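You operate a simulated robot arm through the tools that you are given. There is no shell and no other tool. Be economical: measure what you need, move in short steps, check, and stop when the job is done.

The job below is to be done with a simulated two-armed robot. You get a single attempt, and the scene is never put back.

TASK
Shut the upper freezer drawer. Put the check bottle labelled "631" from the top of the island by the mixer on the tape bench and the check bottle that says "642" on the top of the cold table. Put the fridge tube marked "A6" from the top of the blue mat on top of the narrow white carton there. Screw the cap back on the green-cap refill bottle. Put the wash beaker marked "72" from the top of the island by the mixer on the top of the grey cart and the wash beaker that says "71" in the inside of the orange report tray. Do these in any order. Set down upright: check bottle, fridge tube, wash beaker.
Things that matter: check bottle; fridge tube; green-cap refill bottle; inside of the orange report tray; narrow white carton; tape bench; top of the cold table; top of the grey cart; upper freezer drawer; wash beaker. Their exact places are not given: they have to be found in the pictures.

It is judged by the outcome, as a careful person would: the job done as asked, and still so three seconds after it is handed in. It fails if anything else is knocked over, pushed out of place, dropped, spilled or broken. A push-on lid holds only when it is set on centred and level and pressed home; a screw cap is set on level and turned clockwise until tight.

THE ROBOT
Two 7-joint arms with fingered hands on one trunk, on a base that drives. Base frame: it is fixed to the floor where the robot stands at the start and does not move with it; the origin is under the middle of the robot, x ahead of it, y to its left, z up. Readings come in m, degrees, newtons and seconds.
The left shoulder is at the start at [0.069, 0.174, 1.009], the right one opposite. With the tool pointing down near the work surface each hand reaches from about 0.3 to 0.76 m from the robot's upright axis, wherever it stands, measured 20 degrees to its own side. Places, roughly: check bottle [-0.5, 2.5, 1]; fridge tube [0.75, 2.75, 1]; green-cap refill bottle [0.75, 3.75, 1]; inside of the orange report tray (15x15 cm) [-4.6, 2.98, 0.78]; narrow white carton [0.75, 2.75, 1]; tape bench [-2.4, 3.2, 0.8]; top of the cold table [0.7, 0.6, 0.8]; top of the grey cart [-2.5, 4.7, 0.8]; upper freezer drawer [0.5, 0, 0.6]; wash beaker [-0.75, 2.5, 1]. Payload 3.8 kg a hand.
The tool frame of a hand sits at the grasp point between the pads (the TCP): z along the fingers, y along the line on which they close. The tips reach 0.026 m beyond it. Largest opening 0.132 m; the body of the gripper starts 0.073 m behind the TCP. The gripper is a hand of 3 fingers: y runs from the thumb to the fingers, the wrist lies at [0, 0, -0.224] in the tool frame, and closing takes about 1.5 s.
Orientation is that of the tool frame in the base frame, as a unit quaternion [x, y, z, w]. With the fingers straight down and closing along the base's y, the tool's x points along the base's -x, its y along +y and its z along -z.

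THE INTERFACE
- The arms move only by the tool step_arm. It takes "left_plan", "right_plan" or both (then of equal length, played together; a hand with none holds still); each is one flat list of numbers, 7 for each row, row after row: the opening, from 0 (shut) to 1 (fully open), then the shift along the base's x, y, z in m, then the turn, a rotation vector about the base's x, y, z in degrees. In form: [claw, x, y, z, wx, wy, wz, claw, x, y, z, wx, wy, wz, ...]. A call has 1 to 20 rows; each row shifts and turns the commanded pose from where the row before left it. Each row takes 0.2 s and may step no farther than 0.05 m and 8.6 degrees from the row before; otherwise, or with a gripper value out of range, the whole call is refused. Where a pose cannot be reached the arm comes as near as it can. A force on the tool above 40 N (or 10 N above the force at the start of the call, whichever is more), or a blocked arm, ends the call early, and 0.2 s more pass. Each finger travels about 0.108 m/s and halts on what it meets, pressing with about 28 N; the grip force reading is that of the motor and also rises with nothing between the fingers. The clock runs only during rows and for 0.2 s after the last one: add rows that do not move to give the fingers time. It gives the time, the measured TCP pose, the force on the tool (base axes), the opening and the grip force at its end, in the units of the frame above (readings bear some noise), with the torque about the TCP (base axes, N m) and any sound that the robot's microphone picked up.
- Cameras (640 x 400 px; columns grow to the right, rows downward): "scene" is now at [0.1749, -0.001, 0.9235]; the picture's right is [-0.04, -1.00, 0.00], its down [0.07, -0.00, -1.00] and it looks along [1.00, -0.04, 0.07] (base axes); focal length 214 px, centre (320, 200). "left" rides on the left gripper at [-0.062, 0.003, -0.092] in its tool frame; the picture's right is [-0.05, -1.00, 0.00], its down [0.83, -0.04, -0.56] and it looks along [0.55, -0.03, 0.83] (tool axes); focal length 230 px, centre (320, 200). "right" rides on the right gripper at [0.061, 0.003, -0.092] in its tool frame; the picture's right is [-0.05, 1.00, 0.00], its down [-0.83, -0.04, -0.55] and it looks along [-0.55, -0.03, 0.83] (tool axes); focal length 230 px, centre (320, 200).
- grab_frame(camera): a new picture of that camera. The clock stands still meanwhile.
- lift_body(by): slides the trunk up (or, below 0, down) by that many m; the arms and the scene camera ride with it, the base frame stays. It gives what a move gives, with no picture.
- roll_base(legs): drives the robot by 1 to 6 legs, each [ahead, left, turn to the left] in m, m and degrees, along the robot's own axes; the way and the turn of a leg run together, so that a leg with both is an arc; at most 1.5 m and 180 degrees a leg. The arms and the cameras ride along, it lands a little off, and it stops where it bumps. It gives what a move gives.
- set_grasp(shape, hand): the hand has 3 fingers and takes this shape, open, in about a second: jaw (thumb against the fingers, like two jaws); tri (thumb and two fingers); tip (a fingertip pinch); poke (one finger out to press); point (the index stretched); flat (the hand flat); cup (the hand cupped); fist (a fist). The gripper value then closes the fingers along that shape, each until it touches; the sizes above hold for jaw. It gives what a move gives, with no picture.
- aim_head(pan, tilt): turns the head with the scene camera to pan (to the left, within 60 degrees either way) and tilt (down, from -29 to 69), counted from straight ahead of the robot. It gives what a move gives.
- pixel_to_xyz(camera, pixels): for up to 12 pixels [column, row] of the newest picture of that camera ("zoom" is the newest enlarged one), the place [x, y, z] in the base frame of the surface seen there, good to about 0.003 m. The clock stands still meanwhile.
- zoom(camera, box): a new picture of the part [left, top, right, bottom] of that camera's present view, enlarged. The clock stands still meanwhile.
- sign_off(): hands the job in; it is judged then, once.

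Keep the steps short. Do not move on a guess: measure, check each grasp and each placing, and mend mistakes. In all there are 124 turns and 128 pictures (those below and enlarged ones count). Leave the grippers open and the arms clear of the work at the hand-in unless told otherwise, and finish with a single line.

The tools are called after ">>>" as name(argument=value, ...) on one line, values as JSON. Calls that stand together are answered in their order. step_arm: Moves the arms, as the interface text tells. Its arguments: {"type":"object","properties":{"left_plan":{"type":"array"},"right_plan":{"type":"array"}},"required":[]} The other tools are called the same way: lift_body (by) slides the trunk up or down; set_grasp (shape, hand) gives the hand a shape; roll_base (legs) drives the base; aim_head (pan, tilt) turns the head that bears the scene camera; grab_frame (camera) takes a picture; pixel_to_xyz (camera, pixels) gives the place of the surface under pixels of a picture; zoom (camera, box) takes an enlarged picture of a part of a camera's view; sign_off () hands the job in.

At the start:

```text
time: 0.0
left_position: [0.4393, 0.3378, 1.1087]
left_tcp_rot: [-0.001, 1.0, 0.001, 0.001]
left_ft_force: [0.4, -0.7, 0.1]
left_moment: [-0.01, 0.02, 0.0]
left_width: 0.1316
left_grasp_force: 0.1
left_shape: jaw
right_position: [0.436, -0.0589, 1.1354]
right_tcp_rot: [0.002, 1.0, 0.0, 0.002]
right_ft_force: [0.5, -0.2, 0.1]
right_moment: [0.02, 0.0, -0.01]
right_width: 0.1322
right_grasp_force: 0.1
right_shape: jaw
trunk travel left (down, up): [-0.319, 0.162]
robot x, y, heading: [-0.0033, -0.0008, -0.0]
head pan, tilt: [-2.3, -3.8]
```

scene: 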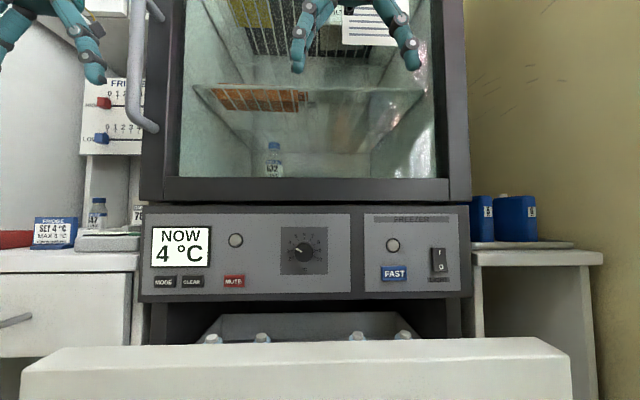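
right: 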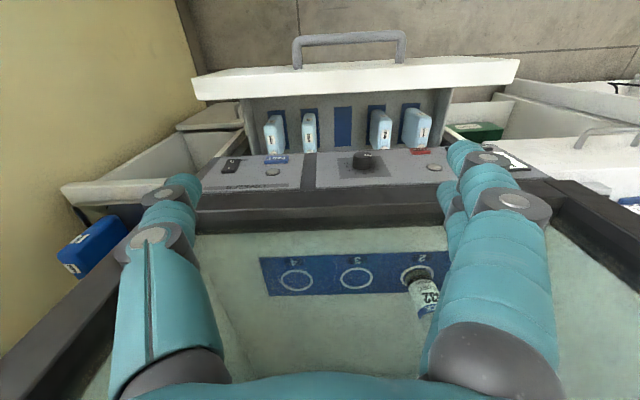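
left: 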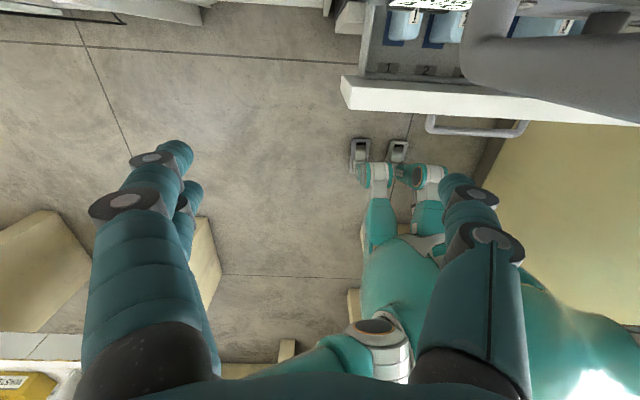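

I see the fridge ahead with an open drawer below it. I'll tilt the head down to see the drawer.

>>> aim_head(pan=0, tilt=45)

>>> grab_frame(camera="scene")

```text
time: 1.2
left_position: [0.4398, 0.338, 1.1081]
left_tcp_rot: [0.001, 1.0, 0.0, 0.0]
left_ft_force: [0.5, -0.2, 0.3]
left_moment: [0.02, -0.03, 0.01]
left_width: 0.1318
left_grasp_force: 0.1
left_shape: jaw
right_position: [0.4354, -0.0585, 1.1348]
right_tcp_rot: [0.002, 1.0, 0.0, 0.001]
right_ft_force: [0.1, 0.0, -0.5]
right_moment: [0.05, 0.0, 0.03]
right_width: 0.1319
right_grasp_force: 0.1
right_shape: jaw
trunk travel left (down, up): [-0.319, 0.162]
robot x, y, heading: [-0.0001, -0.0023, 0.2]
head pan, tilt: [0.0, 45.0]
```

```text
124 pictures are left
```

scene: 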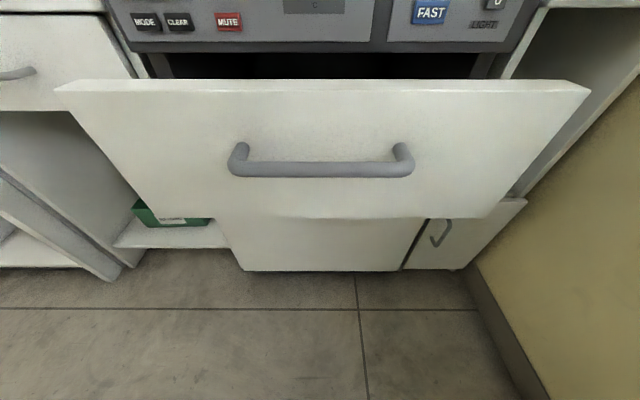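

>>> pixel_to_xyz(camera="scene", pixels=[[320, 84], [320, 110], [320, 170], [320, 205], [320, 240], [100, 90], [560, 90], [300, 40], [320, 170], [250, 25]])

```text
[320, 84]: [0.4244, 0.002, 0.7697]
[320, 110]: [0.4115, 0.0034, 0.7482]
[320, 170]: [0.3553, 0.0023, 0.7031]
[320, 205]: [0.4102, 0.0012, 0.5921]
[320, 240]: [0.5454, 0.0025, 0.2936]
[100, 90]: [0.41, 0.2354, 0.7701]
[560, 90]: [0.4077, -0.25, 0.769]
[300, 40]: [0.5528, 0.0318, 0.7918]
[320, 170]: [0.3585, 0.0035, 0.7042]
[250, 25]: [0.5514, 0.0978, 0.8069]
```

The drawer face is at x≈0.41 with the handle at x≈0.355, z≈0.70. Before backing up a little, I'll map the floor behind using the left picture.

>>> pixel_to_xyz(camera="left", pixels=[[40, 240], [210, 260], [40, 345], [20, 385], [350, 310], [285, 350], [270, 150], [240, 370], [100, 20], [350, 20], [600, 170], [60, 280]])

>>> aim_head(pan=60, tilt=20)

>>> grab_frame(camera="scene")

```text
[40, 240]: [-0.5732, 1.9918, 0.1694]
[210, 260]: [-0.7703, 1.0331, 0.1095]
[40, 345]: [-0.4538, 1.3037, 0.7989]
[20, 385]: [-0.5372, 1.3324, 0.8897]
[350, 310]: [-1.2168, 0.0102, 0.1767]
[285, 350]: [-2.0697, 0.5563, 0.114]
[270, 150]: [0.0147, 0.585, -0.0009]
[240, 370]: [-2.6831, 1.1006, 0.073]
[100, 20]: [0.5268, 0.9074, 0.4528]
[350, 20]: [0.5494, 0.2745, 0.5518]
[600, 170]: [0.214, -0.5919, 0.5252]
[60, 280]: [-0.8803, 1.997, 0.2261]
```

```text
time: 2.5
left_position: [0.4407, 0.3381, 1.109]
left_tcp_rot: [0.0, 1.0, 0.0, 0.0]
left_ft_force: [0.6, -0.1, -1.0]
left_moment: [0.0, 0.02, 0.0]
left_width: 0.1317
left_grasp_force: 0.1
left_shape: jaw
right_position: [0.436, -0.0588, 1.1342]
right_tcp_rot: [0.001, 1.0, 0.0, 0.0]
right_ft_force: [0.3, 0.7, -0.4]
right_moment: [-0.02, 0.0, -0.01]
right_width: 0.1315
right_grasp_force: 0.1
right_shape: jaw
trunk travel left (down, up): [-0.319, 0.162]
robot x, y, heading: [-0.0001, 0.0025, -0.1]
head pan, tilt: [60.0, 20.0]
```

```text
123 pictures are left
```

scene: 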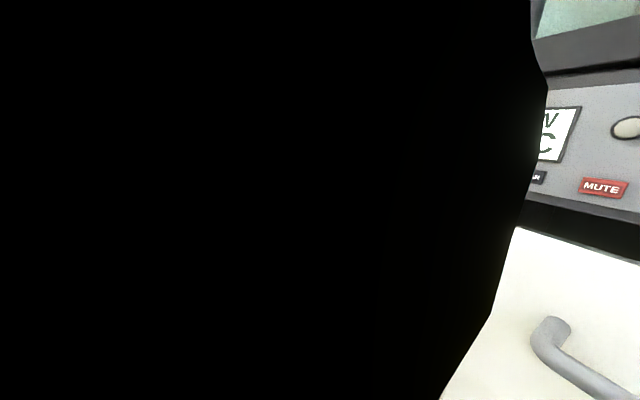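

Behind is clear for 0.12 m. I'll back up, then bring the closed right hand down in front of the handle.

>>> roll_base(legs=[[-0.13, 0, 0]])

>>> step_arm(right_plan=[0.5, 0, 0.005, -0.05, 0, 0, 0, 0, 0, 0.005, -0.05, 0, 0, 0, 0, 0, 0.005, -0.05, 0, 0, 0, 0, 0, 0.005, -0.05, 0, 0, 0, 0, 0, 0.005, -0.05, 0, 0, 0, 0, 0, 0.005, -0.05, 0, 0, 0, 0, 0, 0.005, -0.05, 0, 0, 0, 0, 0, 0.005, -0.05, 0, 0, 0, 0, 0, 0, -0.035, 0, 0, 0])

>>> aim_head(pan=0, tilt=45)

>>> grab_frame(camera="scene")

```text
time: 3.8
left_position: [0.3094, 0.3376, 1.1084]
left_tcp_rot: [-0.001, 1.0, 0.0, 0.0]
left_ft_force: [-1.2, 0.3, 0.2]
left_moment: [0.01, -0.02, 0.02]
left_width: 0.1318
left_grasp_force: 0.0
left_shape: jaw
right_position: [0.304, -0.0603, 1.135]
right_tcp_rot: [0.001, 1.0, -0.001, 0.001]
right_ft_force: [0.8, -0.8, 0.0]
right_moment: [-0.02, -0.02, 0.0]
right_width: 0.1318
right_grasp_force: 0.1
right_shape: jaw
trunk travel left (down, up): [-0.319, 0.162]
robot x, y, heading: [-0.1313, -0.0009, 0.0]
head pan, tilt: [60.0, 20.0]
```

```text
refused: row 1 steps farther than a row can; nothing moved
```

```text
time: 5.1
left_position: [0.3101, 0.3376, 1.1086]
left_tcp_rot: [0.0, 1.0, -0.001, -0.001]
left_ft_force: [0.7, -0.1, -0.5]
left_moment: [-0.06, 0.0, -0.02]
left_width: 0.1317
left_grasp_force: 0.0
left_shape: jaw
right_position: [0.3045, -0.0599, 1.1348]
right_tcp_rot: [0.001, 1.0, 0.0, 0.001]
right_ft_force: [-0.6, -0.5, -0.2]
right_moment: [0.0, -0.01, -0.06]
right_width: 0.1321
right_grasp_force: 0.1
right_shape: jaw
trunk travel left (down, up): [-0.319, 0.162]
robot x, y, heading: [-0.1301, 0.001, 0.3]
head pan, tilt: [0.0, 45.0]
```

```text
122 pictures are left
```

scene: 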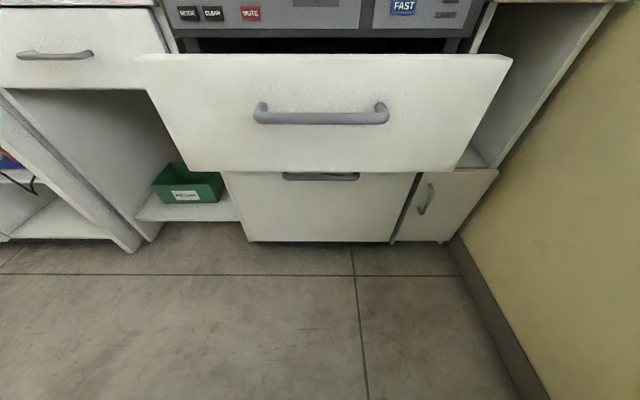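

The row was just too long; I'll use 0.048 m rows straight down.

>>> step_arm(right_plan=[0.5, 0, 0.004, -0.048, 0, 0, 0, 0, 0, 0.004, -0.048, 0, 0, 0, 0, 0, 0.004, -0.048, 0, 0, 0, 0, 0, 0.004, -0.048, 0, 0, 0, 0, 0, 0.004, -0.048, 0, 0, 0, 0, 0, 0.004, -0.048, 0, 0, 0, 0, 0, 0.004, -0.048, 0, 0, 0, 0, 0, 0.004, -0.048, 0, 0, 0, 0, 0, 0, -0.046, 0, 0, 0])

>>> grab_frame(camera="scene")

```text
time: 7.1
left_position: [0.3099, 0.3371, 1.1092]
left_tcp_rot: [-0.001, 1.0, 0.0, 0.001]
left_ft_force: [-0.7, 0.1, 0.2]
left_moment: [0.0, -0.01, 0.01]
left_width: 0.1319
left_grasp_force: 0.1
left_shape: jaw
right_position: [0.306, -0.0258, 0.7044]
right_tcp_rot: [0.001, 1.0, 0.0, 0.001]
right_ft_force: [0.4, 0.7, 0.1]
right_moment: [-0.01, -0.02, 0.0]
right_width: 0.0
right_grasp_force: 28.5
right_shape: jaw
trunk travel left (down, up): [-0.319, 0.162]
robot x, y, heading: [-0.1307, 0.0012, 0.0]
head pan, tilt: [0.0, 45.0]
```

```text
121 pictures are left
```

scene: 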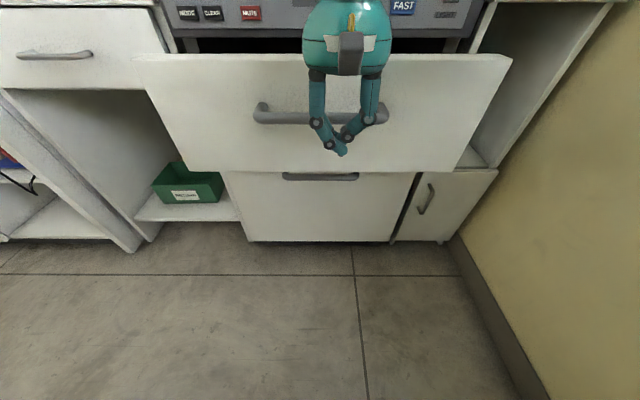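

The hand is in front of the handle bar. Pushing forward slowly.

>>> step_arm(right_plan=[0, 0.015, 0, 0, 0, 0, 0, 0, 0.015, 0, 0, 0, 0, 0, 0, 0.015, 0, 0, 0, 0, 0, 0, 0.015, 0, 0, 0, 0, 0, 0, 0.015, 0, 0, 0, 0, 0, 0, 0.015, 0, 0, 0, 0, 0, 0, 0.015, 0, 0, 0, 0, 0, 0, 0.015, 0, 0, 0, 0, 0, 0, 0.015, 0, 0, 0, 0, 0, 0, 0.015, 0, 0, 0, 0, 0, 0, 0.015, 0, 0, 0, 0, 0, 0, 0.015, 0, 0, 0, 0, 0, 0, 0.015, 0, 0, 0, 0, 0])

>>> grab_frame(camera="scene")

```text
time: 9.8
left_position: [0.3084, 0.3381, 1.109]
left_tcp_rot: [-0.002, 1.0, 0.0, 0.0]
left_ft_force: [0.6, -0.2, 0.7]
left_moment: [0.01, 0.03, 0.0]
left_width: 0.1318
left_grasp_force: 0.0
left_shape: jaw
right_position: [0.4781, -0.0234, 0.7024]
right_tcp_rot: [-0.007, 1.0, 0.0, -0.013]
right_ft_force: [-20.4, -2.1, 8.4]
right_moment: [0.12, -0.08, 0.19]
right_width: 0.0
right_grasp_force: 27.7
right_shape: jaw
trunk travel left (down, up): [-0.319, 0.162]
robot x, y, heading: [-0.1336, 0.0002, 0.2]
head pan, tilt: [0.0, 45.0]
stopped in row 13 (right hand): the force on the tool passed its limit (the readings are from after the stop); the commanded pose is now the measured one
```

```text
120 pictures are left
```

scene: 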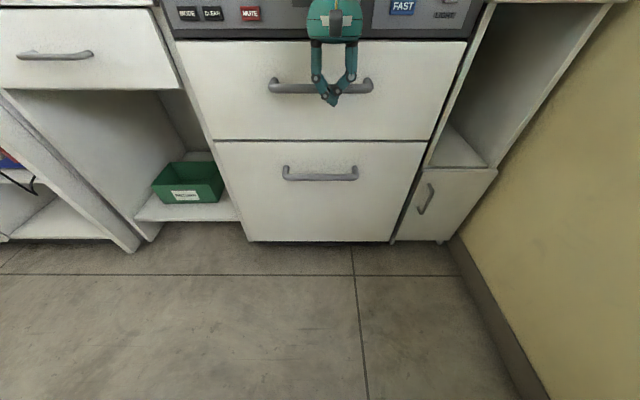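

The drawer is closed flush. Backing the hand off, then up.

>>> step_arm(right_plan=[0, -0.045, 0, 0, 0, 0, 0, 0, -0.045, 0, 0, 0, 0, 0, 0, -0.045, 0, 0, 0, 0, 0, 0, -0.045, 0, 0, 0, 0, 0, 0.2, 0, 0, 0.049, 0, 0, 0, 0.4, 0, 0, 0.049, 0, 0, 0, 0.6, 0, 0, 0.049, 0, 0, 0, 0.8, 0, 0, 0.049, 0, 0, 0, 1, 0, 0, 0.049, 0, 0, 0, 1, 0, 0, 0.049, 0, 0, 0, 1, 0, 0, 0.049, 0, 0, 0, 1, 0, 0, 0.049, 0, 0, 0, 1, 0, -0.03, 0.039, 0, 0, 0])

>>> pixel_to_xyz(camera="scene", pixels=[[210, 80], [430, 80], [320, 180], [310, 200]])

>>> grab_frame(camera="scene")

```text
time: 12.6
left_position: [0.3092, 0.3379, 1.1077]
left_tcp_rot: [0.0, 1.0, -0.001, 0.0]
left_ft_force: [-1.0, -0.4, 0.2]
left_moment: [0.04, -0.01, -0.01]
left_width: 0.1317
left_grasp_force: 0.1
left_shape: jaw
right_position: [0.302, -0.0538, 1.1364]
right_tcp_rot: [-0.005, 1.0, 0.0, -0.011]
right_ft_force: [-0.2, 0.0, -0.1]
right_moment: [0.04, 0.0, -0.01]
right_width: 0.132
right_grasp_force: 0.1
right_shape: jaw
trunk travel left (down, up): [-0.319, 0.162]
robot x, y, heading: [-0.1284, -0.0022, 0.1]
head pan, tilt: [0.0, 45.0]
```

```text
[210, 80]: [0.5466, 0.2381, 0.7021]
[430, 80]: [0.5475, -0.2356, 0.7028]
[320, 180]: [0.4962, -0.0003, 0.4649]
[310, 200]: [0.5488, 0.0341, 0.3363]
```

```text
119 pictures are left
```

scene: 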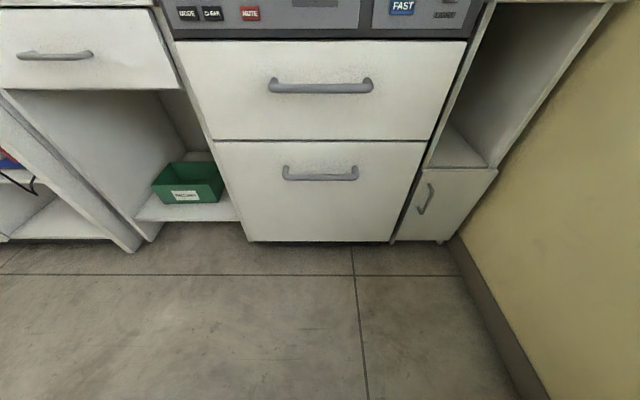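

Drawer faces at x≈0.547, both flush. Now I'll turn left to look along the aisle.

>>> roll_base(legs=[[0, 0, 90]])

>>> aim_head(pan=0, tilt=15)

>>> grab_frame(camera="scene")

```text
time: 16.9
left_position: [-0.4799, 0.4323, 1.1085]
left_tcp_rot: [0.716, -0.698, 0.0, 0.001]
left_ft_force: [-0.4, -0.2, 0.5]
left_moment: [0.01, -0.02, 0.02]
left_width: 0.1319
left_grasp_force: 0.1
left_shape: jaw
right_position: [-0.0902, 0.4351, 1.1381]
right_tcp_rot: [0.72, -0.694, 0.009, 0.008]
right_ft_force: [-0.9, -0.2, 0.9]
right_moment: [0.0, -0.04, -0.01]
right_width: 0.1321
right_grasp_force: 0.1
right_shape: jaw
trunk travel left (down, up): [-0.319, 0.162]
robot x, y, heading: [-0.1349, 0.0003, 91.6]
head pan, tilt: [0.0, 45.0]
```

```text
time: 17.8
left_position: [-0.4795, 0.4322, 1.1078]
left_tcp_rot: [0.716, -0.698, 0.0, 0.0]
left_ft_force: [-0.5, -0.7, 0.5]
left_moment: [0.01, 0.01, 0.02]
left_width: 0.1319
left_grasp_force: 0.0
left_shape: jaw
right_position: [-0.0895, 0.4351, 1.1363]
right_tcp_rot: [0.719, -0.695, 0.008, 0.008]
right_ft_force: [-0.7, -0.1, -0.6]
right_moment: [0.03, 0.01, -0.06]
right_width: 0.1319
right_grasp_force: 0.1
right_shape: jaw
trunk travel left (down, up): [-0.319, 0.162]
robot x, y, heading: [-0.1285, 0.001, 91.6]
head pan, tilt: [0.0, 15.0]
```

```text
118 pictures are left
```

scene: 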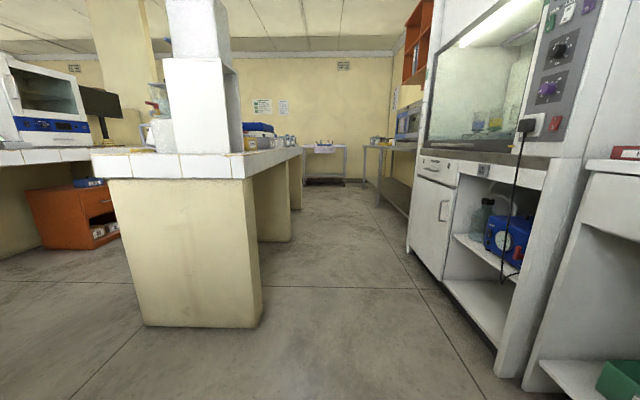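

I see the aisle ahead between the island (left) and the counters (right). Measuring the edges.

>>> pixel_to_xyz(camera="scene", pixels=[[93, 152], [245, 156], [300, 148], [240, 320], [410, 245], [375, 150], [362, 146], [320, 146], [270, 132], [230, 100], [500, 365], [330, 270]])

>>> zoom(camera="scene", box=[220, 90, 460, 240])

```text
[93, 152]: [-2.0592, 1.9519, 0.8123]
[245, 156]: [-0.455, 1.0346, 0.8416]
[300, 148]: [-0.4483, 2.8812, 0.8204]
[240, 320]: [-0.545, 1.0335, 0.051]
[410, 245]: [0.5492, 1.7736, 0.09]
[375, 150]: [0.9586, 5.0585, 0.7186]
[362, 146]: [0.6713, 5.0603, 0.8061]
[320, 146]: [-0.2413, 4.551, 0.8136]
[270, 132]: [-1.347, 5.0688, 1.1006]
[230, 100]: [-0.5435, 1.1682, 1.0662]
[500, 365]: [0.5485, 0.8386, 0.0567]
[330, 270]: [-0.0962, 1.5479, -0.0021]
```

```text
2.67 times, centred on (340, 165) of scene
```

zoom: 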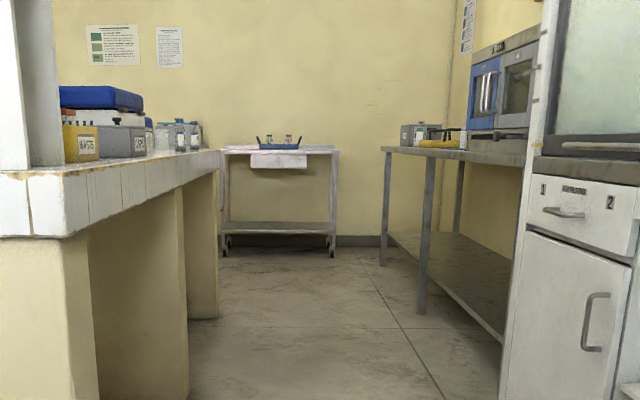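

Aisle spans x −0.45…0.55. I'll drive to about (0.05, 2.0).

>>> roll_base(legs=[[0, -0.18, -1.6], [1.0, 0, 0], [1.0, 0, 0]])

>>> aim_head(pan=30, tilt=10)

>>> grab_frame(camera="scene")

>>> aim_head(pan=-30, tilt=10)

>>> grab_frame(camera="scene")

```text
time: 28.9
left_position: [-0.2805, 2.4485, 1.1081]
left_tcp_rot: [-0.705, 0.709, 0.001, 0.0]
left_ft_force: [0.1, -0.1, -0.2]
left_moment: [0.01, 0.02, -0.02]
left_width: 0.1318
left_grasp_force: 0.0
left_shape: jaw
right_position: [0.1101, 2.4386, 1.1364]
right_tcp_rot: [0.708, -0.706, 0.008, 0.008]
right_ft_force: [0.3, 0.4, 0.3]
right_moment: [-0.04, 0.03, -0.01]
right_width: 0.1318
right_grasp_force: 0.1
right_shape: jaw
trunk travel left (down, up): [-0.319, 0.162]
robot x, y, heading: [0.0515, 2.008, 89.6]
head pan, tilt: [0.0, 15.0]
```

```text
time: 29.9
left_position: [-0.2803, 2.448, 1.1088]
left_tcp_rot: [-0.705, 0.709, 0.0, 0.0]
left_ft_force: [-0.1, 1.2, 0.6]
left_moment: [-0.02, 0.0, 0.01]
left_width: 0.1318
left_grasp_force: 0.1
left_shape: jaw
right_position: [0.1104, 2.4378, 1.1374]
right_tcp_rot: [0.708, -0.706, 0.008, 0.008]
right_ft_force: [0.2, 0.3, 0.0]
right_moment: [0.01, -0.01, 0.03]
right_width: 0.1318
right_grasp_force: 0.2
right_shape: jaw
trunk travel left (down, up): [-0.319, 0.162]
robot x, y, heading: [0.0519, 2.0066, 89.7]
head pan, tilt: [30.0, 10.0]
```

```text
116 pictures are left
```

scene: 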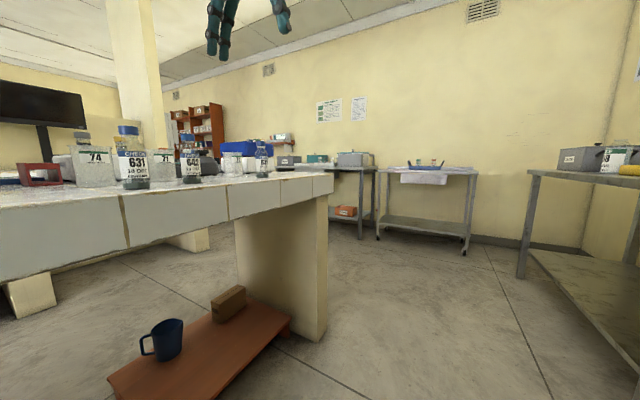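

```text
time: 31.1
left_position: [-0.2791, 2.4479, 1.1088]
left_tcp_rot: [-0.705, 0.709, 0.0, 0.0]
left_ft_force: [0.3, 0.0, -0.2]
left_moment: [0.02, 0.01, -0.01]
left_width: 0.1318
left_grasp_force: 0.0
left_shape: jaw
right_position: [0.1092, 2.4391, 1.1345]
right_tcp_rot: [0.708, -0.706, 0.008, 0.007]
right_ft_force: [0.3, -0.4, -0.2]
right_moment: [-0.05, -0.03, 0.02]
right_width: 0.1321
right_grasp_force: 0.0
right_shape: jaw
trunk travel left (down, up): [-0.319, 0.162]
robot x, y, heading: [0.0526, 2.0045, 89.6]
head pan, tilt: [-30.0, 10.0]
```

```text
115 pictures are left
```

scene: 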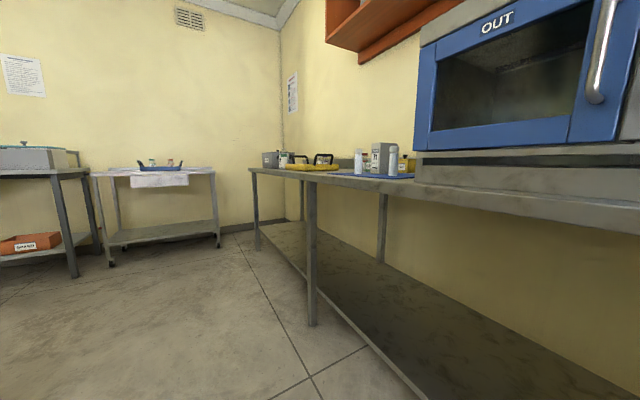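

Raising the trunk for a better view, and measuring what's on the right.

>>> pixel_to_xyz(camera="scene", pixels=[[420, 185], [418, 120], [360, 175], [380, 160], [392, 160], [410, 176], [320, 160], [288, 160], [255, 170], [570, 140], [600, 90], [155, 165]])

>>> lift_body(by=0.155)

>>> zoom(camera="scene", box=[240, 150, 480, 300])

```text
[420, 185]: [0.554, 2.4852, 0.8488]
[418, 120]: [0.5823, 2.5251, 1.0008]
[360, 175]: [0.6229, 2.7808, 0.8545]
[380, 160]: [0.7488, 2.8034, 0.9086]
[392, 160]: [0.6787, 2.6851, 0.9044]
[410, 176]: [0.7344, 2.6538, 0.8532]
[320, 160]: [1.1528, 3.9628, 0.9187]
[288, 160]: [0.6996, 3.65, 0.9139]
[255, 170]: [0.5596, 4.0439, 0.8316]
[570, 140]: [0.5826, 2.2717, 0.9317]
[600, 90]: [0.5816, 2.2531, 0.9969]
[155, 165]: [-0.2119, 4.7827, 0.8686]
```

```text
time: 32.9
left_position: [-0.2793, 2.4482, 1.2624]
left_tcp_rot: [-0.705, 0.709, -0.001, 0.0]
left_ft_force: [0.3, -0.9, -0.6]
left_moment: [-0.01, -0.03, 0.0]
left_width: 0.1319
left_grasp_force: 0.0
left_shape: jaw
right_position: [0.1087, 2.4398, 1.2899]
right_tcp_rot: [0.707, -0.707, 0.009, 0.009]
right_ft_force: [0.2, 0.7, 0.1]
right_moment: [0.0, -0.02, 0.02]
right_width: 0.132
right_grasp_force: 0.1
right_shape: jaw
trunk travel left (down, up): [-0.474, 0.007]
robot x, y, heading: [0.0565, 2.0036, 89.5]
head pan, tilt: [-30.0, 10.0]
```

```text
2.67 times, centred on (360, 225) of scene
```

zoom: 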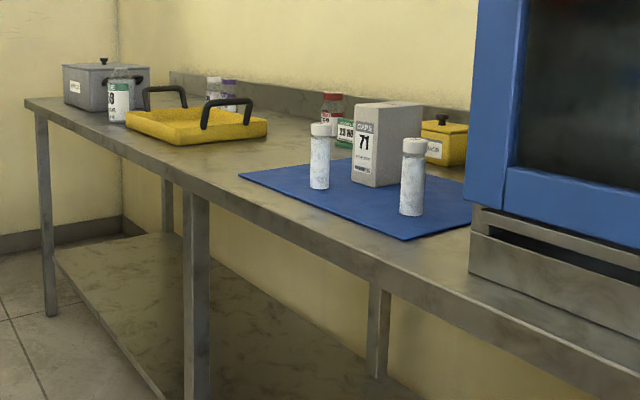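

Two tubes and the carton stand on the blue mat near (0.7, 2.75). I'll drive level with it and turn right to face it.

>>> roll_base(legs=[[0.75, 0.08, 0], [0, 0, -90]])

>>> aim_head(pan=0, tilt=20)

>>> grab_frame(camera="scene")

```text
time: 40.8
left_position: [0.4097, 3.0962, 1.2636]
left_tcp_rot: [-0.008, 1.0, -0.001, 0.0]
left_ft_force: [-0.1, 0.0, -0.6]
left_moment: [-0.03, 0.01, -0.01]
left_width: 0.1318
left_grasp_force: 0.1
left_shape: jaw
right_position: [0.4084, 2.7071, 1.2913]
right_tcp_rot: [-0.013, 1.0, 0.0, -0.011]
right_ft_force: [0.3, 0.6, -0.7]
right_moment: [-0.02, 0.0, 0.01]
right_width: 0.1317
right_grasp_force: 0.1
right_shape: jaw
trunk travel left (down, up): [-0.474, 0.007]
robot x, y, heading: [-0.0255, 2.7517, 0.6]
head pan, tilt: [-30.0, 10.0]
```

```text
time: 41.8
left_position: [0.409, 3.0968, 1.2647]
left_tcp_rot: [-0.009, 1.0, -0.001, 0.0]
left_ft_force: [0.0, -0.1, 0.5]
left_moment: [0.03, -0.01, 0.0]
left_width: 0.1318
left_grasp_force: 0.0
left_shape: jaw
right_position: [0.4076, 2.7068, 1.2911]
right_tcp_rot: [-0.013, 1.0, 0.0, -0.012]
right_ft_force: [0.1, 0.2, -0.5]
right_moment: [-0.01, -0.04, 0.03]
right_width: 0.1319
right_grasp_force: 0.0
right_shape: jaw
trunk travel left (down, up): [-0.474, 0.007]
robot x, y, heading: [-0.0279, 2.7527, 0.9]
head pan, tilt: [0.0, 20.0]
```

```text
113 pictures are left
```

scene: 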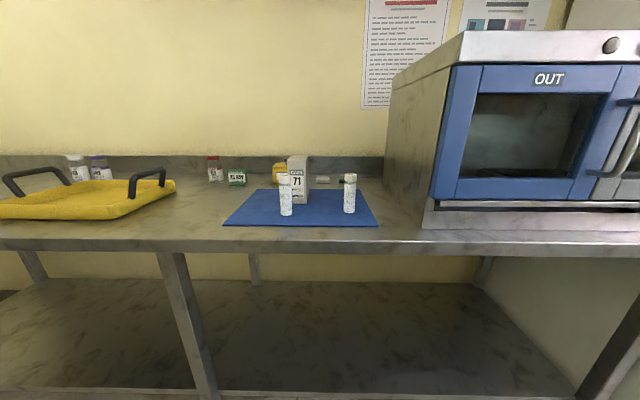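

>>> zoom(camera="scene", box=[220, 140, 380, 240])

>>> pixel_to_xyz(camera="zoom", pixels=[[264, 150], [266, 240], [266, 295], [250, 200], [520, 135], [518, 210], [516, 285], [312, 66], [318, 140], [280, 70], [350, 68], [310, 250]])

```text
4.00 times, centred on (300, 190) of scene
```

zoom: 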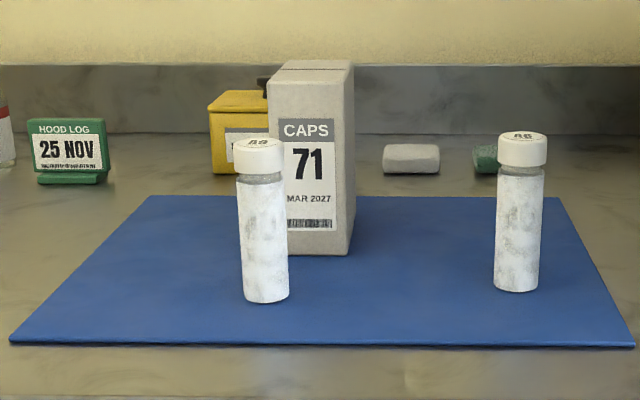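

```text
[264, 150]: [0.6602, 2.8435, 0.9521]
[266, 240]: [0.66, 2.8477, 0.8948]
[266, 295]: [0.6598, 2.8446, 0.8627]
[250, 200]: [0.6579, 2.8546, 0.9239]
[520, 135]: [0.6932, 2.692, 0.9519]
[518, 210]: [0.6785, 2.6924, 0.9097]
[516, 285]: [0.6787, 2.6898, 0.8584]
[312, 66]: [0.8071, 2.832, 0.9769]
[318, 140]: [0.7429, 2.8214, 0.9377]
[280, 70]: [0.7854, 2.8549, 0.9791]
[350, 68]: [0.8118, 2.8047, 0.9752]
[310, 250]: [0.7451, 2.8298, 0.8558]
```

Labels are on the cap tops. I'll look from the right wrist camera above.

>>> grab_frame(camera="right")

```text
111 pictures are left
```

right: 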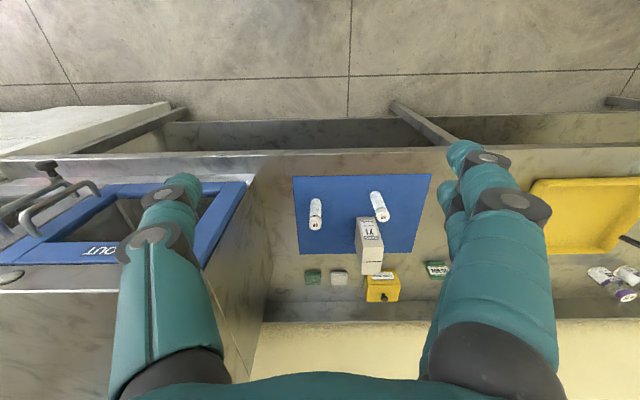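

>>> zoom(camera="right", box=[296, 180, 408, 250])

```text
5.71 times, centred on (352, 215) of right
```

zoom: 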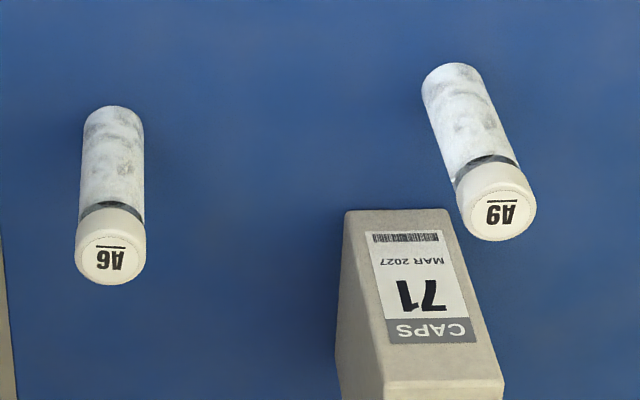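

>>> zoom(camera="scene", box=[336, 166, 360, 181])

>>> zoom(camera="right", box=[306, 217, 326, 232])

>>> zoom(camera="right", box=[372, 208, 392, 223])

```text
16.00 times, centred on (348, 174) of scene
```

zoom: 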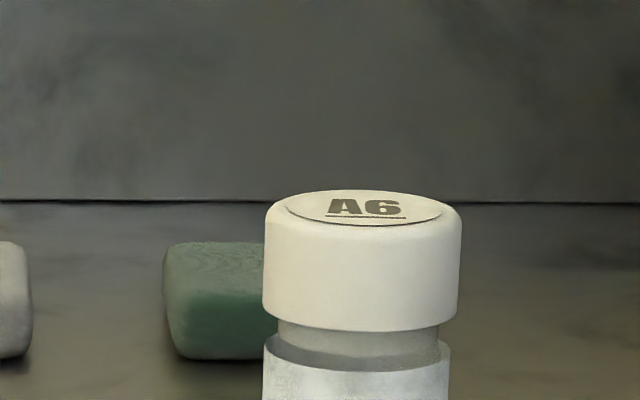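

```text
16.00 times, centred on (316, 224) of right
```

zoom: 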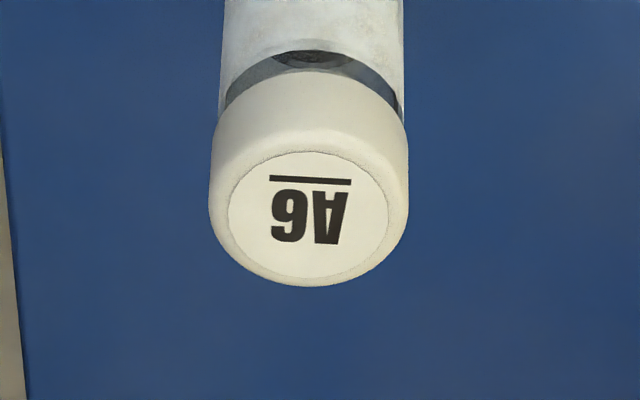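

```text
16.00 times, centred on (382, 216) of right
```

zoom: 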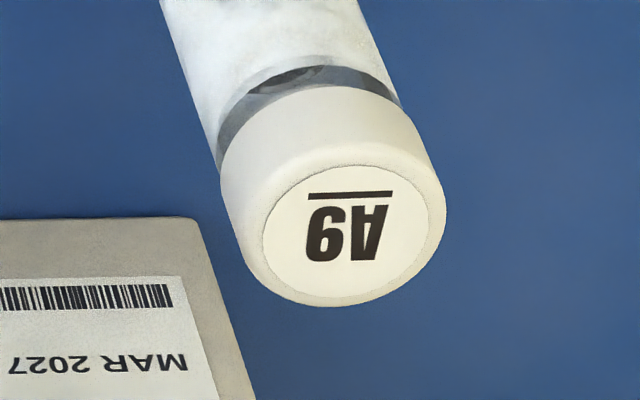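

A6 is the right-hand tube at about (0.69, 2.69). I'll roll forward 0.2 m for reach and then re-measure.

>>> roll_base(legs=[[0.2, 0, -0.9]])

>>> aim_head(pan=0, tilt=32)

>>> zoom(camera="scene", box=[200, 100, 440, 250])

>>> grab_frame(camera="right")

```text
time: 43.4
left_position: [0.6111, 3.0901, 1.2641]
left_tcp_rot: [0.001, 1.0, 0.0, 0.001]
left_ft_force: [0.7, 1.6, 0.2]
left_moment: [0.0, 0.01, 0.0]
left_width: 0.1317
left_grasp_force: 0.1
left_shape: jaw
right_position: [0.6027, 2.7002, 1.2916]
right_tcp_rot: [-0.003, 1.0, -0.001, -0.011]
right_ft_force: [-0.9, 0.6, 0.3]
right_moment: [0.03, -0.01, -0.04]
right_width: 0.1319
right_grasp_force: 0.1
right_shape: jaw
trunk travel left (down, up): [-0.474, 0.007]
robot x, y, heading: [0.1677, 2.7548, -0.2]
head pan, tilt: [0.0, 20.0]
```

```text
time: 44.1
left_position: [0.6123, 3.091, 1.2634]
left_tcp_rot: [0.0, 1.0, 0.0, 0.0]
left_ft_force: [-0.8, -0.5, 0.9]
left_moment: [0.04, 0.02, -0.01]
left_width: 0.1318
left_grasp_force: 0.0
left_shape: jaw
right_position: [0.6041, 2.7001, 1.2905]
right_tcp_rot: [-0.004, 1.0, -0.001, -0.012]
right_ft_force: [-0.8, 0.2, -0.3]
right_moment: [0.0, 0.01, 0.03]
right_width: 0.1319
right_grasp_force: 0.2
right_shape: jaw
trunk travel left (down, up): [-0.474, 0.007]
robot x, y, heading: [0.1673, 2.7559, 0.0]
head pan, tilt: [0.0, 32.0]
```

```text
2.67 times, centred on (320, 175) of scene
```

zoom: 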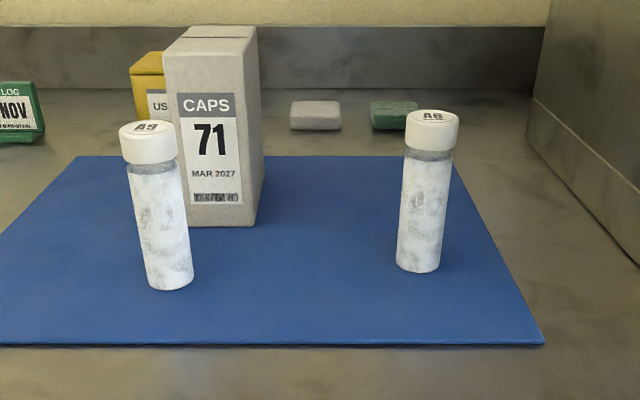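

```text
105 pictures are left
```

right: 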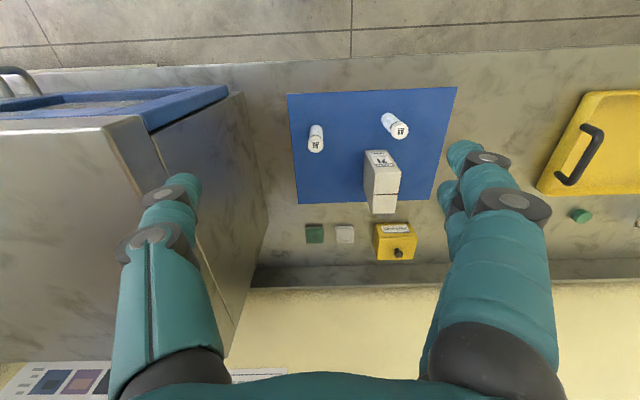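

>>> pixel_to_xyz(camera="right", pixels=[[316, 147], [373, 197], [396, 197], [372, 211], [395, 210], [384, 203], [401, 131], [590, 125]])

>>> pixel_to_xyz(camera="zoom", pixels=[[433, 116], [425, 215], [405, 215], [443, 215], [170, 46], [248, 46], [184, 30], [250, 29]])

```text
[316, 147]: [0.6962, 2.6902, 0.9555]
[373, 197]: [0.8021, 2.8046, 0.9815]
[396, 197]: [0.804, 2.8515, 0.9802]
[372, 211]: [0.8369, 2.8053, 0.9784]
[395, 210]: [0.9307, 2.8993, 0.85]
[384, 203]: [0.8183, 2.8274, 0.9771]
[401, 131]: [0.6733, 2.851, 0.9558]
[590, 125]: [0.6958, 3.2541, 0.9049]
```

```text
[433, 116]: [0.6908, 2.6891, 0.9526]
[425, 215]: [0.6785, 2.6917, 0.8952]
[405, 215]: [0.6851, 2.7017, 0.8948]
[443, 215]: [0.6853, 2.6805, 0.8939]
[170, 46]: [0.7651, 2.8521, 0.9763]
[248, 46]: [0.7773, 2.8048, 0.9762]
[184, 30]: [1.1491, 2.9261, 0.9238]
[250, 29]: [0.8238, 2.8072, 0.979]
```

A6 centre ≈(0.692, 2.690); carton top centre ≈(0.792, 2.829, 0.979). Moving over the tube and descending to z≈0.906 with open fingers.

>>> step_arm(right_plan=[1, 0.044, -0.005, 0, 0, 0, 0, 1, 0.044, -0.005, 0, 0, 0, 0, 1, 0, 0, -0.048, 0, 0, 0, 1, 0, 0, -0.048, 0, 0, 0, 1, 0, 0, -0.048, 0, 0, 0, 1, 0, 0, -0.048, 0, 0, 0, 1, 0, 0, -0.048, 0, 0, 0, 1, 0, 0, -0.048, 0, 0, 0, 1, 0, 0, -0.048, 0, 0, 0, 1, 0, 0, -0.048, 0, 0, 0, 1, 0, 0, 0, 0, 0, 0])

>>> grab_frame(camera="scene")

```text
time: 46.1
left_position: [0.5969, 3.0862, 1.267]
left_tcp_rot: [0.005, 1.0, 0.0, 0.004]
left_ft_force: [0.8, 1.3, -0.7]
left_moment: [-0.07, 0.0, 0.01]
left_width: 0.1317
left_grasp_force: 0.0
left_shape: jaw
right_position: [0.7067, 2.7027, 1.1127]
right_tcp_rot: [-0.013, 0.993, 0.011, 0.114]
right_ft_force: [0.1, -0.7, -1.3]
right_moment: [0.01, 0.0, 0.03]
right_width: 0.132
right_grasp_force: 0.1
right_shape: jaw
trunk travel left (down, up): [-0.474, 0.007]
robot x, y, heading: [0.1685, 2.7508, -0.6]
head pan, tilt: [0.0, 32.0]
stopped in row 9 (right hand): the arm was blocked; the commanded pose is now the measured one
```

```text
104 pictures are left
```

scene: 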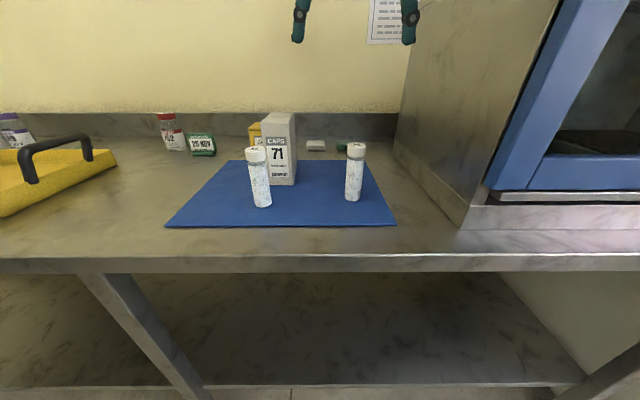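

The right arm got blocked, probably the elbow against the OUT oven. Nothing on the counter has moved. I'll withdraw the right arm and use the left arm instead.

>>> step_arm(right_plan=[1, 0, 0, 0.045, 0, 0, 0, 1, 0, 0, 0.045, 0, 0, 0, 1, 0, 0, 0.045, 0, 0, 0, 1, 0, 0, 0.045, 0, 6.5, 0, 1, -0.03, 0, 0, 0, 6.5, 0, 1, -0.045, 0, 0, 0, 0, 0, 1, -0.045, 0.01, 0, 0, 0, 0, 1, -0.045, 0.01, 0, 0, 0, 0, 1, -0.045, 0.01, 0, 0, 0, 0])

>>> grab_frame(camera="left")

```text
time: 48.1
left_position: [0.612, 3.0879, 1.2638]
left_tcp_rot: [0.002, 1.0, 0.0, 0.001]
left_ft_force: [-1.0, 0.1, 0.6]
left_moment: [0.02, -0.05, -0.02]
left_width: 0.1318
left_grasp_force: 0.1
left_shape: jaw
right_position: [0.5084, 2.7379, 1.2718]
right_tcp_rot: [-0.017, 1.0, 0.01, -0.018]
right_ft_force: [-0.6, 0.3, -0.9]
right_moment: [-0.03, -0.02, 0.01]
right_width: 0.1318
right_grasp_force: 0.1
right_shape: jaw
trunk travel left (down, up): [-0.474, 0.007]
robot x, y, heading: [0.1726, 2.7504, -0.6]
head pan, tilt: [0.0, 32.0]
```

```text
103 pictures are left
```

left: 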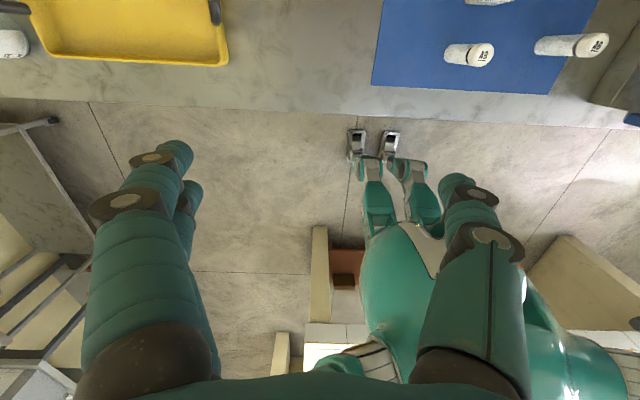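

Moving the right hand out to the side so the left arm has room.

>>> step_arm(right_plan=[1, -0.02, -0.04, 0, 0, 0, 0, 1, -0.02, -0.04, 0, 0, 0, 0, 1, -0.02, -0.04, 0, 0, 0, 0, 1, -0.01, -0.04, 0, 0, 0, 0, 1, 0, -0.04, 0, 0, 0, 0, 1, 0, -0.04, 0, 0, 0, 0], left_plan=[1, 0, 0, 0, 0, 0, 0, 1, 0, 0, 0, 0, 0, 0, 1, 0, 0, 0, 0, 0, 0, 1, 0.02, -0.04, 0, 0, 0, 0, 1, 0.02, -0.045, 0, 0, 0, 0, 1, 0.02, -0.045, 0, 0, 0, 0])

>>> step_arm(left_plan=[1, 0.02, -0.045, 0, 0, 0, 0, 1, 0, -0.049, 0, 0, 0, 0, 1, 0, -0.049, 0, 0, 0, 0, 1, 0, -0.049, 0, 0, 0, 0, 1, 0, -0.049, 0, 0, 0, 0, 1, 0, -0.027, 0, 0, 0, 0, 1, 0, 0, 0, 0, 0, 0])

>>> grab_frame(camera="scene")

```text
time: 49.5
left_position: [0.6711, 2.9539, 1.2646]
left_tcp_rot: [0.002, 1.0, 0.001, 0.0]
left_ft_force: [0.6, -0.5, 0.5]
left_moment: [0.06, 0.0, 0.01]
left_width: 0.1318
left_grasp_force: 0.0
left_shape: jaw
right_position: [0.4406, 2.4951, 1.2702]
right_tcp_rot: [-0.017, 1.0, 0.012, -0.018]
right_ft_force: [-0.1, -1.2, -0.8]
right_moment: [0.04, -0.01, 0.01]
right_width: 0.1321
right_grasp_force: 0.1
right_shape: jaw
trunk travel left (down, up): [-0.474, 0.007]
robot x, y, heading: [0.1739, 2.7532, -0.4]
head pan, tilt: [0.0, 32.0]
```

```text
time: 51.1
left_position: [0.6773, 2.6957, 1.2591]
left_tcp_rot: [0.003, 1.0, -0.002, 0.0]
left_ft_force: [0.2, -0.1, 0.2]
left_moment: [0.01, -0.02, 0.01]
left_width: 0.1318
left_grasp_force: 0.0
left_shape: jaw
left hand out of reach, approached as far as the arm can: row 5, 6
right_position: [0.4411, 2.4975, 1.2707]
right_tcp_rot: [-0.016, 1.0, 0.011, -0.018]
right_ft_force: [-0.3, -0.6, -0.1]
right_moment: [-0.02, 0.02, 0.0]
right_width: 0.1319
right_grasp_force: 0.1
right_shape: jaw
trunk travel left (down, up): [-0.474, 0.007]
robot x, y, heading: [0.1698, 2.7496, -0.3]
head pan, tilt: [0.0, 32.0]
```

```text
102 pictures are left
```

scene: 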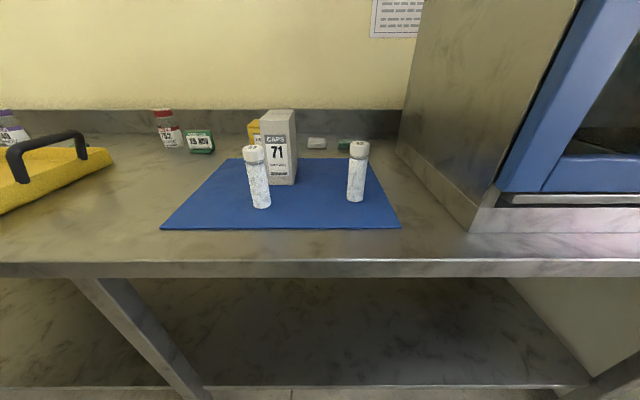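

Near full stretch at this height; lower down it should be easier. Descending to just above the tube.

>>> step_arm(left_plan=[1, 0, 0, -0.045, 0, 0, 0, 1, 0, 0, -0.045, 0, 0, 0, 1, 0.005, -0.002, -0.045, 0, 0, 0, 1, 0.01, -0.003, -0.045, 0, 0, 0, 1, 0, 0, -0.045, 0, 0, 0, 1, 0, 0, 0, 0, 0, 0])

>>> grab_frame(camera="scene")

```text
time: 52.5
left_position: [0.688, 2.6903, 1.035]
left_tcp_rot: [0.003, 1.0, 0.0, 0.001]
left_ft_force: [0.1, -1.2, -0.2]
left_moment: [0.04, 0.01, -0.01]
left_width: 0.1319
left_grasp_force: 0.0
left_shape: jaw
right_position: [0.4412, 2.497, 1.2705]
right_tcp_rot: [-0.016, 1.0, 0.01, -0.018]
right_ft_force: [0.0, -0.1, 0.1]
right_moment: [0.01, 0.0, -0.01]
right_width: 0.1317
right_grasp_force: 0.0
right_shape: jaw
trunk travel left (down, up): [-0.474, 0.007]
robot x, y, heading: [0.1692, 2.7497, -0.3]
head pan, tilt: [0.0, 32.0]
```

```text
101 pictures are left
```

scene: 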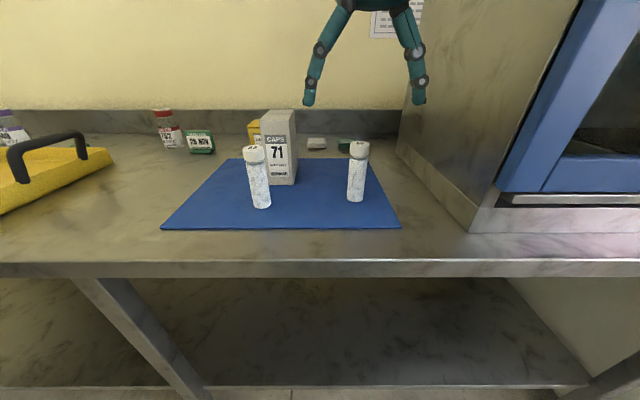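

Centred over A6. Descending the last 0.13 m and closing.

>>> step_arm(left_plan=[1, 0.004, 0, -0.043, 0, 0, 0, 1, 0, 0, -0.043, 0, 0, 0, 1, 0, 0, -0.043, 0, 0, 0, 1, 0, 0, 0, 0, 0, 0, 0.6, 0, 0, 0, 0, 0, 0, 0.4, 0, 0, 0, 0, 0, 0, 0.2, 0, 0, 0, 0, 0, 0, 0, 0, 0, 0, 0, 0, 0, 0, 0, 0, 0, 0, 0, 0, 0, 0, 0, 0, 0, 0, 0, 0, 0, 0, 0, 0, 0])

>>> grab_frame(camera="scene")

```text
refused: plan must hold 7 numbers for each row
```

```text
100 pictures are left
```

scene: 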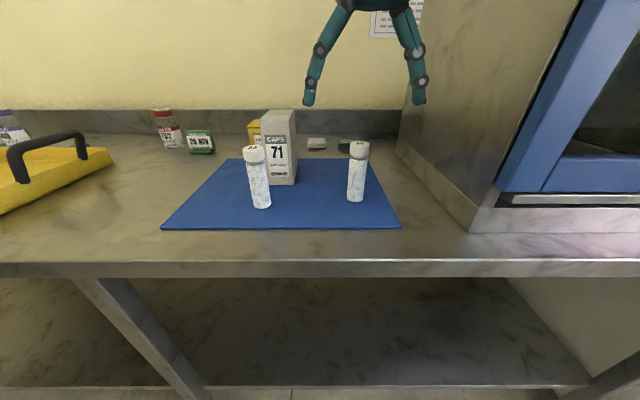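

A miscounted row; resending.

>>> step_arm(left_plan=[1, 0.004, 0, -0.043, 0, 0, 0, 1, 0, 0, -0.043, 0, 0, 0, 1, 0, 0, -0.043, 0, 0, 0, 1, 0, 0, 0, 0, 0, 0, 0.6, 0, 0, 0, 0, 0, 0, 0.4, 0, 0, 0, 0, 0, 0, 0.2, 0, 0, 0, 0, 0, 0, 0, 0, 0, 0, 0, 0, 0, 0, 0, 0, 0, 0, 0, 0, 0, 0, 0, 0, 0, 0, 0, 0, 0, 0, 0, 0, 0, 0])

>>> grab_frame(camera="scene")

```text
time: 54.9
left_position: [0.6947, 2.6924, 0.9045]
left_tcp_rot: [0.003, 1.0, -0.001, 0.0]
left_ft_force: [0.1, 0.3, -0.2]
left_moment: [-0.02, 0.0, -0.03]
left_width: 0.016
left_grasp_force: 28.6
left_shape: jaw
right_position: [0.4404, 2.497, 1.2705]
right_tcp_rot: [-0.016, 1.0, 0.011, -0.018]
right_ft_force: [0.2, 0.0, 1.1]
right_moment: [0.03, -0.02, -0.01]
right_width: 0.1318
right_grasp_force: 0.1
right_shape: jaw
trunk travel left (down, up): [-0.474, 0.007]
robot x, y, heading: [0.1722, 2.7534, -0.3]
head pan, tilt: [0.0, 32.0]
```

```text
99 pictures are left
```

scene: 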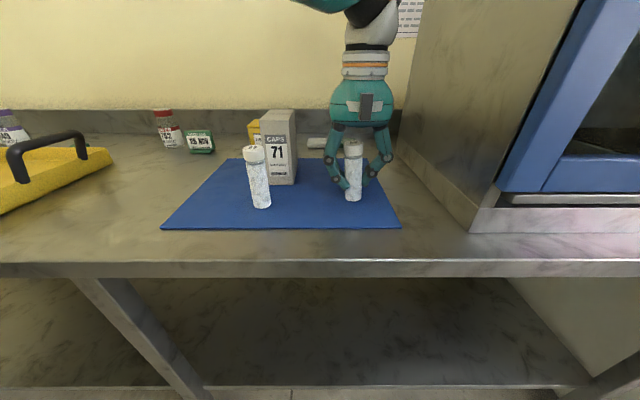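

Gripped. Lifting and moving above the carton top.

>>> step_arm(left_plan=[0, 0, 0, 0.02, 0, 0, 0, 0, 0, 0, 0.045, 0, 0, 0, 0, 0, 0, 0.045, 0, 0, 0, 0, 0, 0, 0.05, 0, 0, 0, 0, 0.025, 0.0342, 0, 0, 0, 0, 0, 0.025, 0.0342, 0, 0, 0, 0, 0, 0.025, 0.0342, 0, 0, 0, 0, 0, 0.025, 0.0342, 0, 0, 0, 0, 0, 0, 0, 0, 0, 0, 0])

>>> grab_frame(camera="scene")

>>> grab_frame(camera="left")

```text
time: 56.9
left_position: [0.7953, 2.8307, 1.0654]
left_tcp_rot: [0.003, 1.0, 0.0, -0.001]
left_ft_force: [0.9, -1.2, 0.0]
left_moment: [-0.02, 0.01, 0.0]
left_width: 0.0159
left_grasp_force: 28.0
left_shape: jaw
right_position: [0.4404, 2.4963, 1.2708]
right_tcp_rot: [-0.016, 1.0, 0.011, -0.017]
right_ft_force: [0.4, 0.4, 0.4]
right_moment: [-0.02, -0.01, -0.01]
right_width: 0.1318
right_grasp_force: 0.1
right_shape: jaw
trunk travel left (down, up): [-0.474, 0.007]
robot x, y, heading: [0.1712, 2.7531, -0.2]
head pan, tilt: [0.0, 32.0]
```

```text
98 pictures are left
```

scene: 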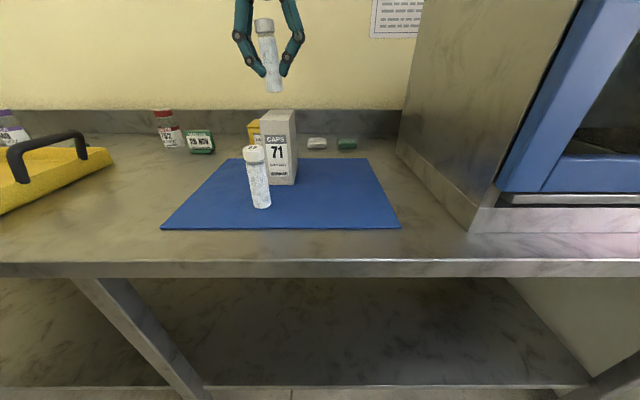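

```text
97 pictures are left
```

left: 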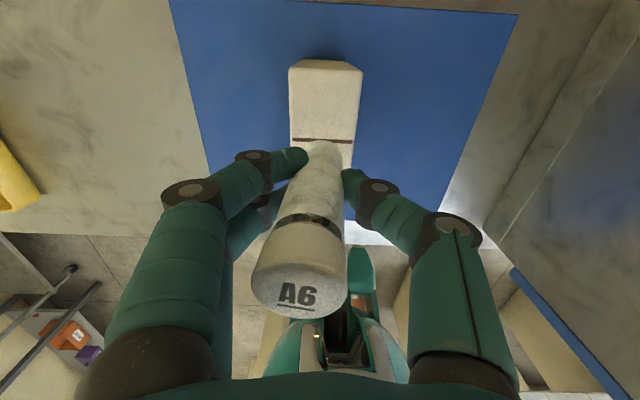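

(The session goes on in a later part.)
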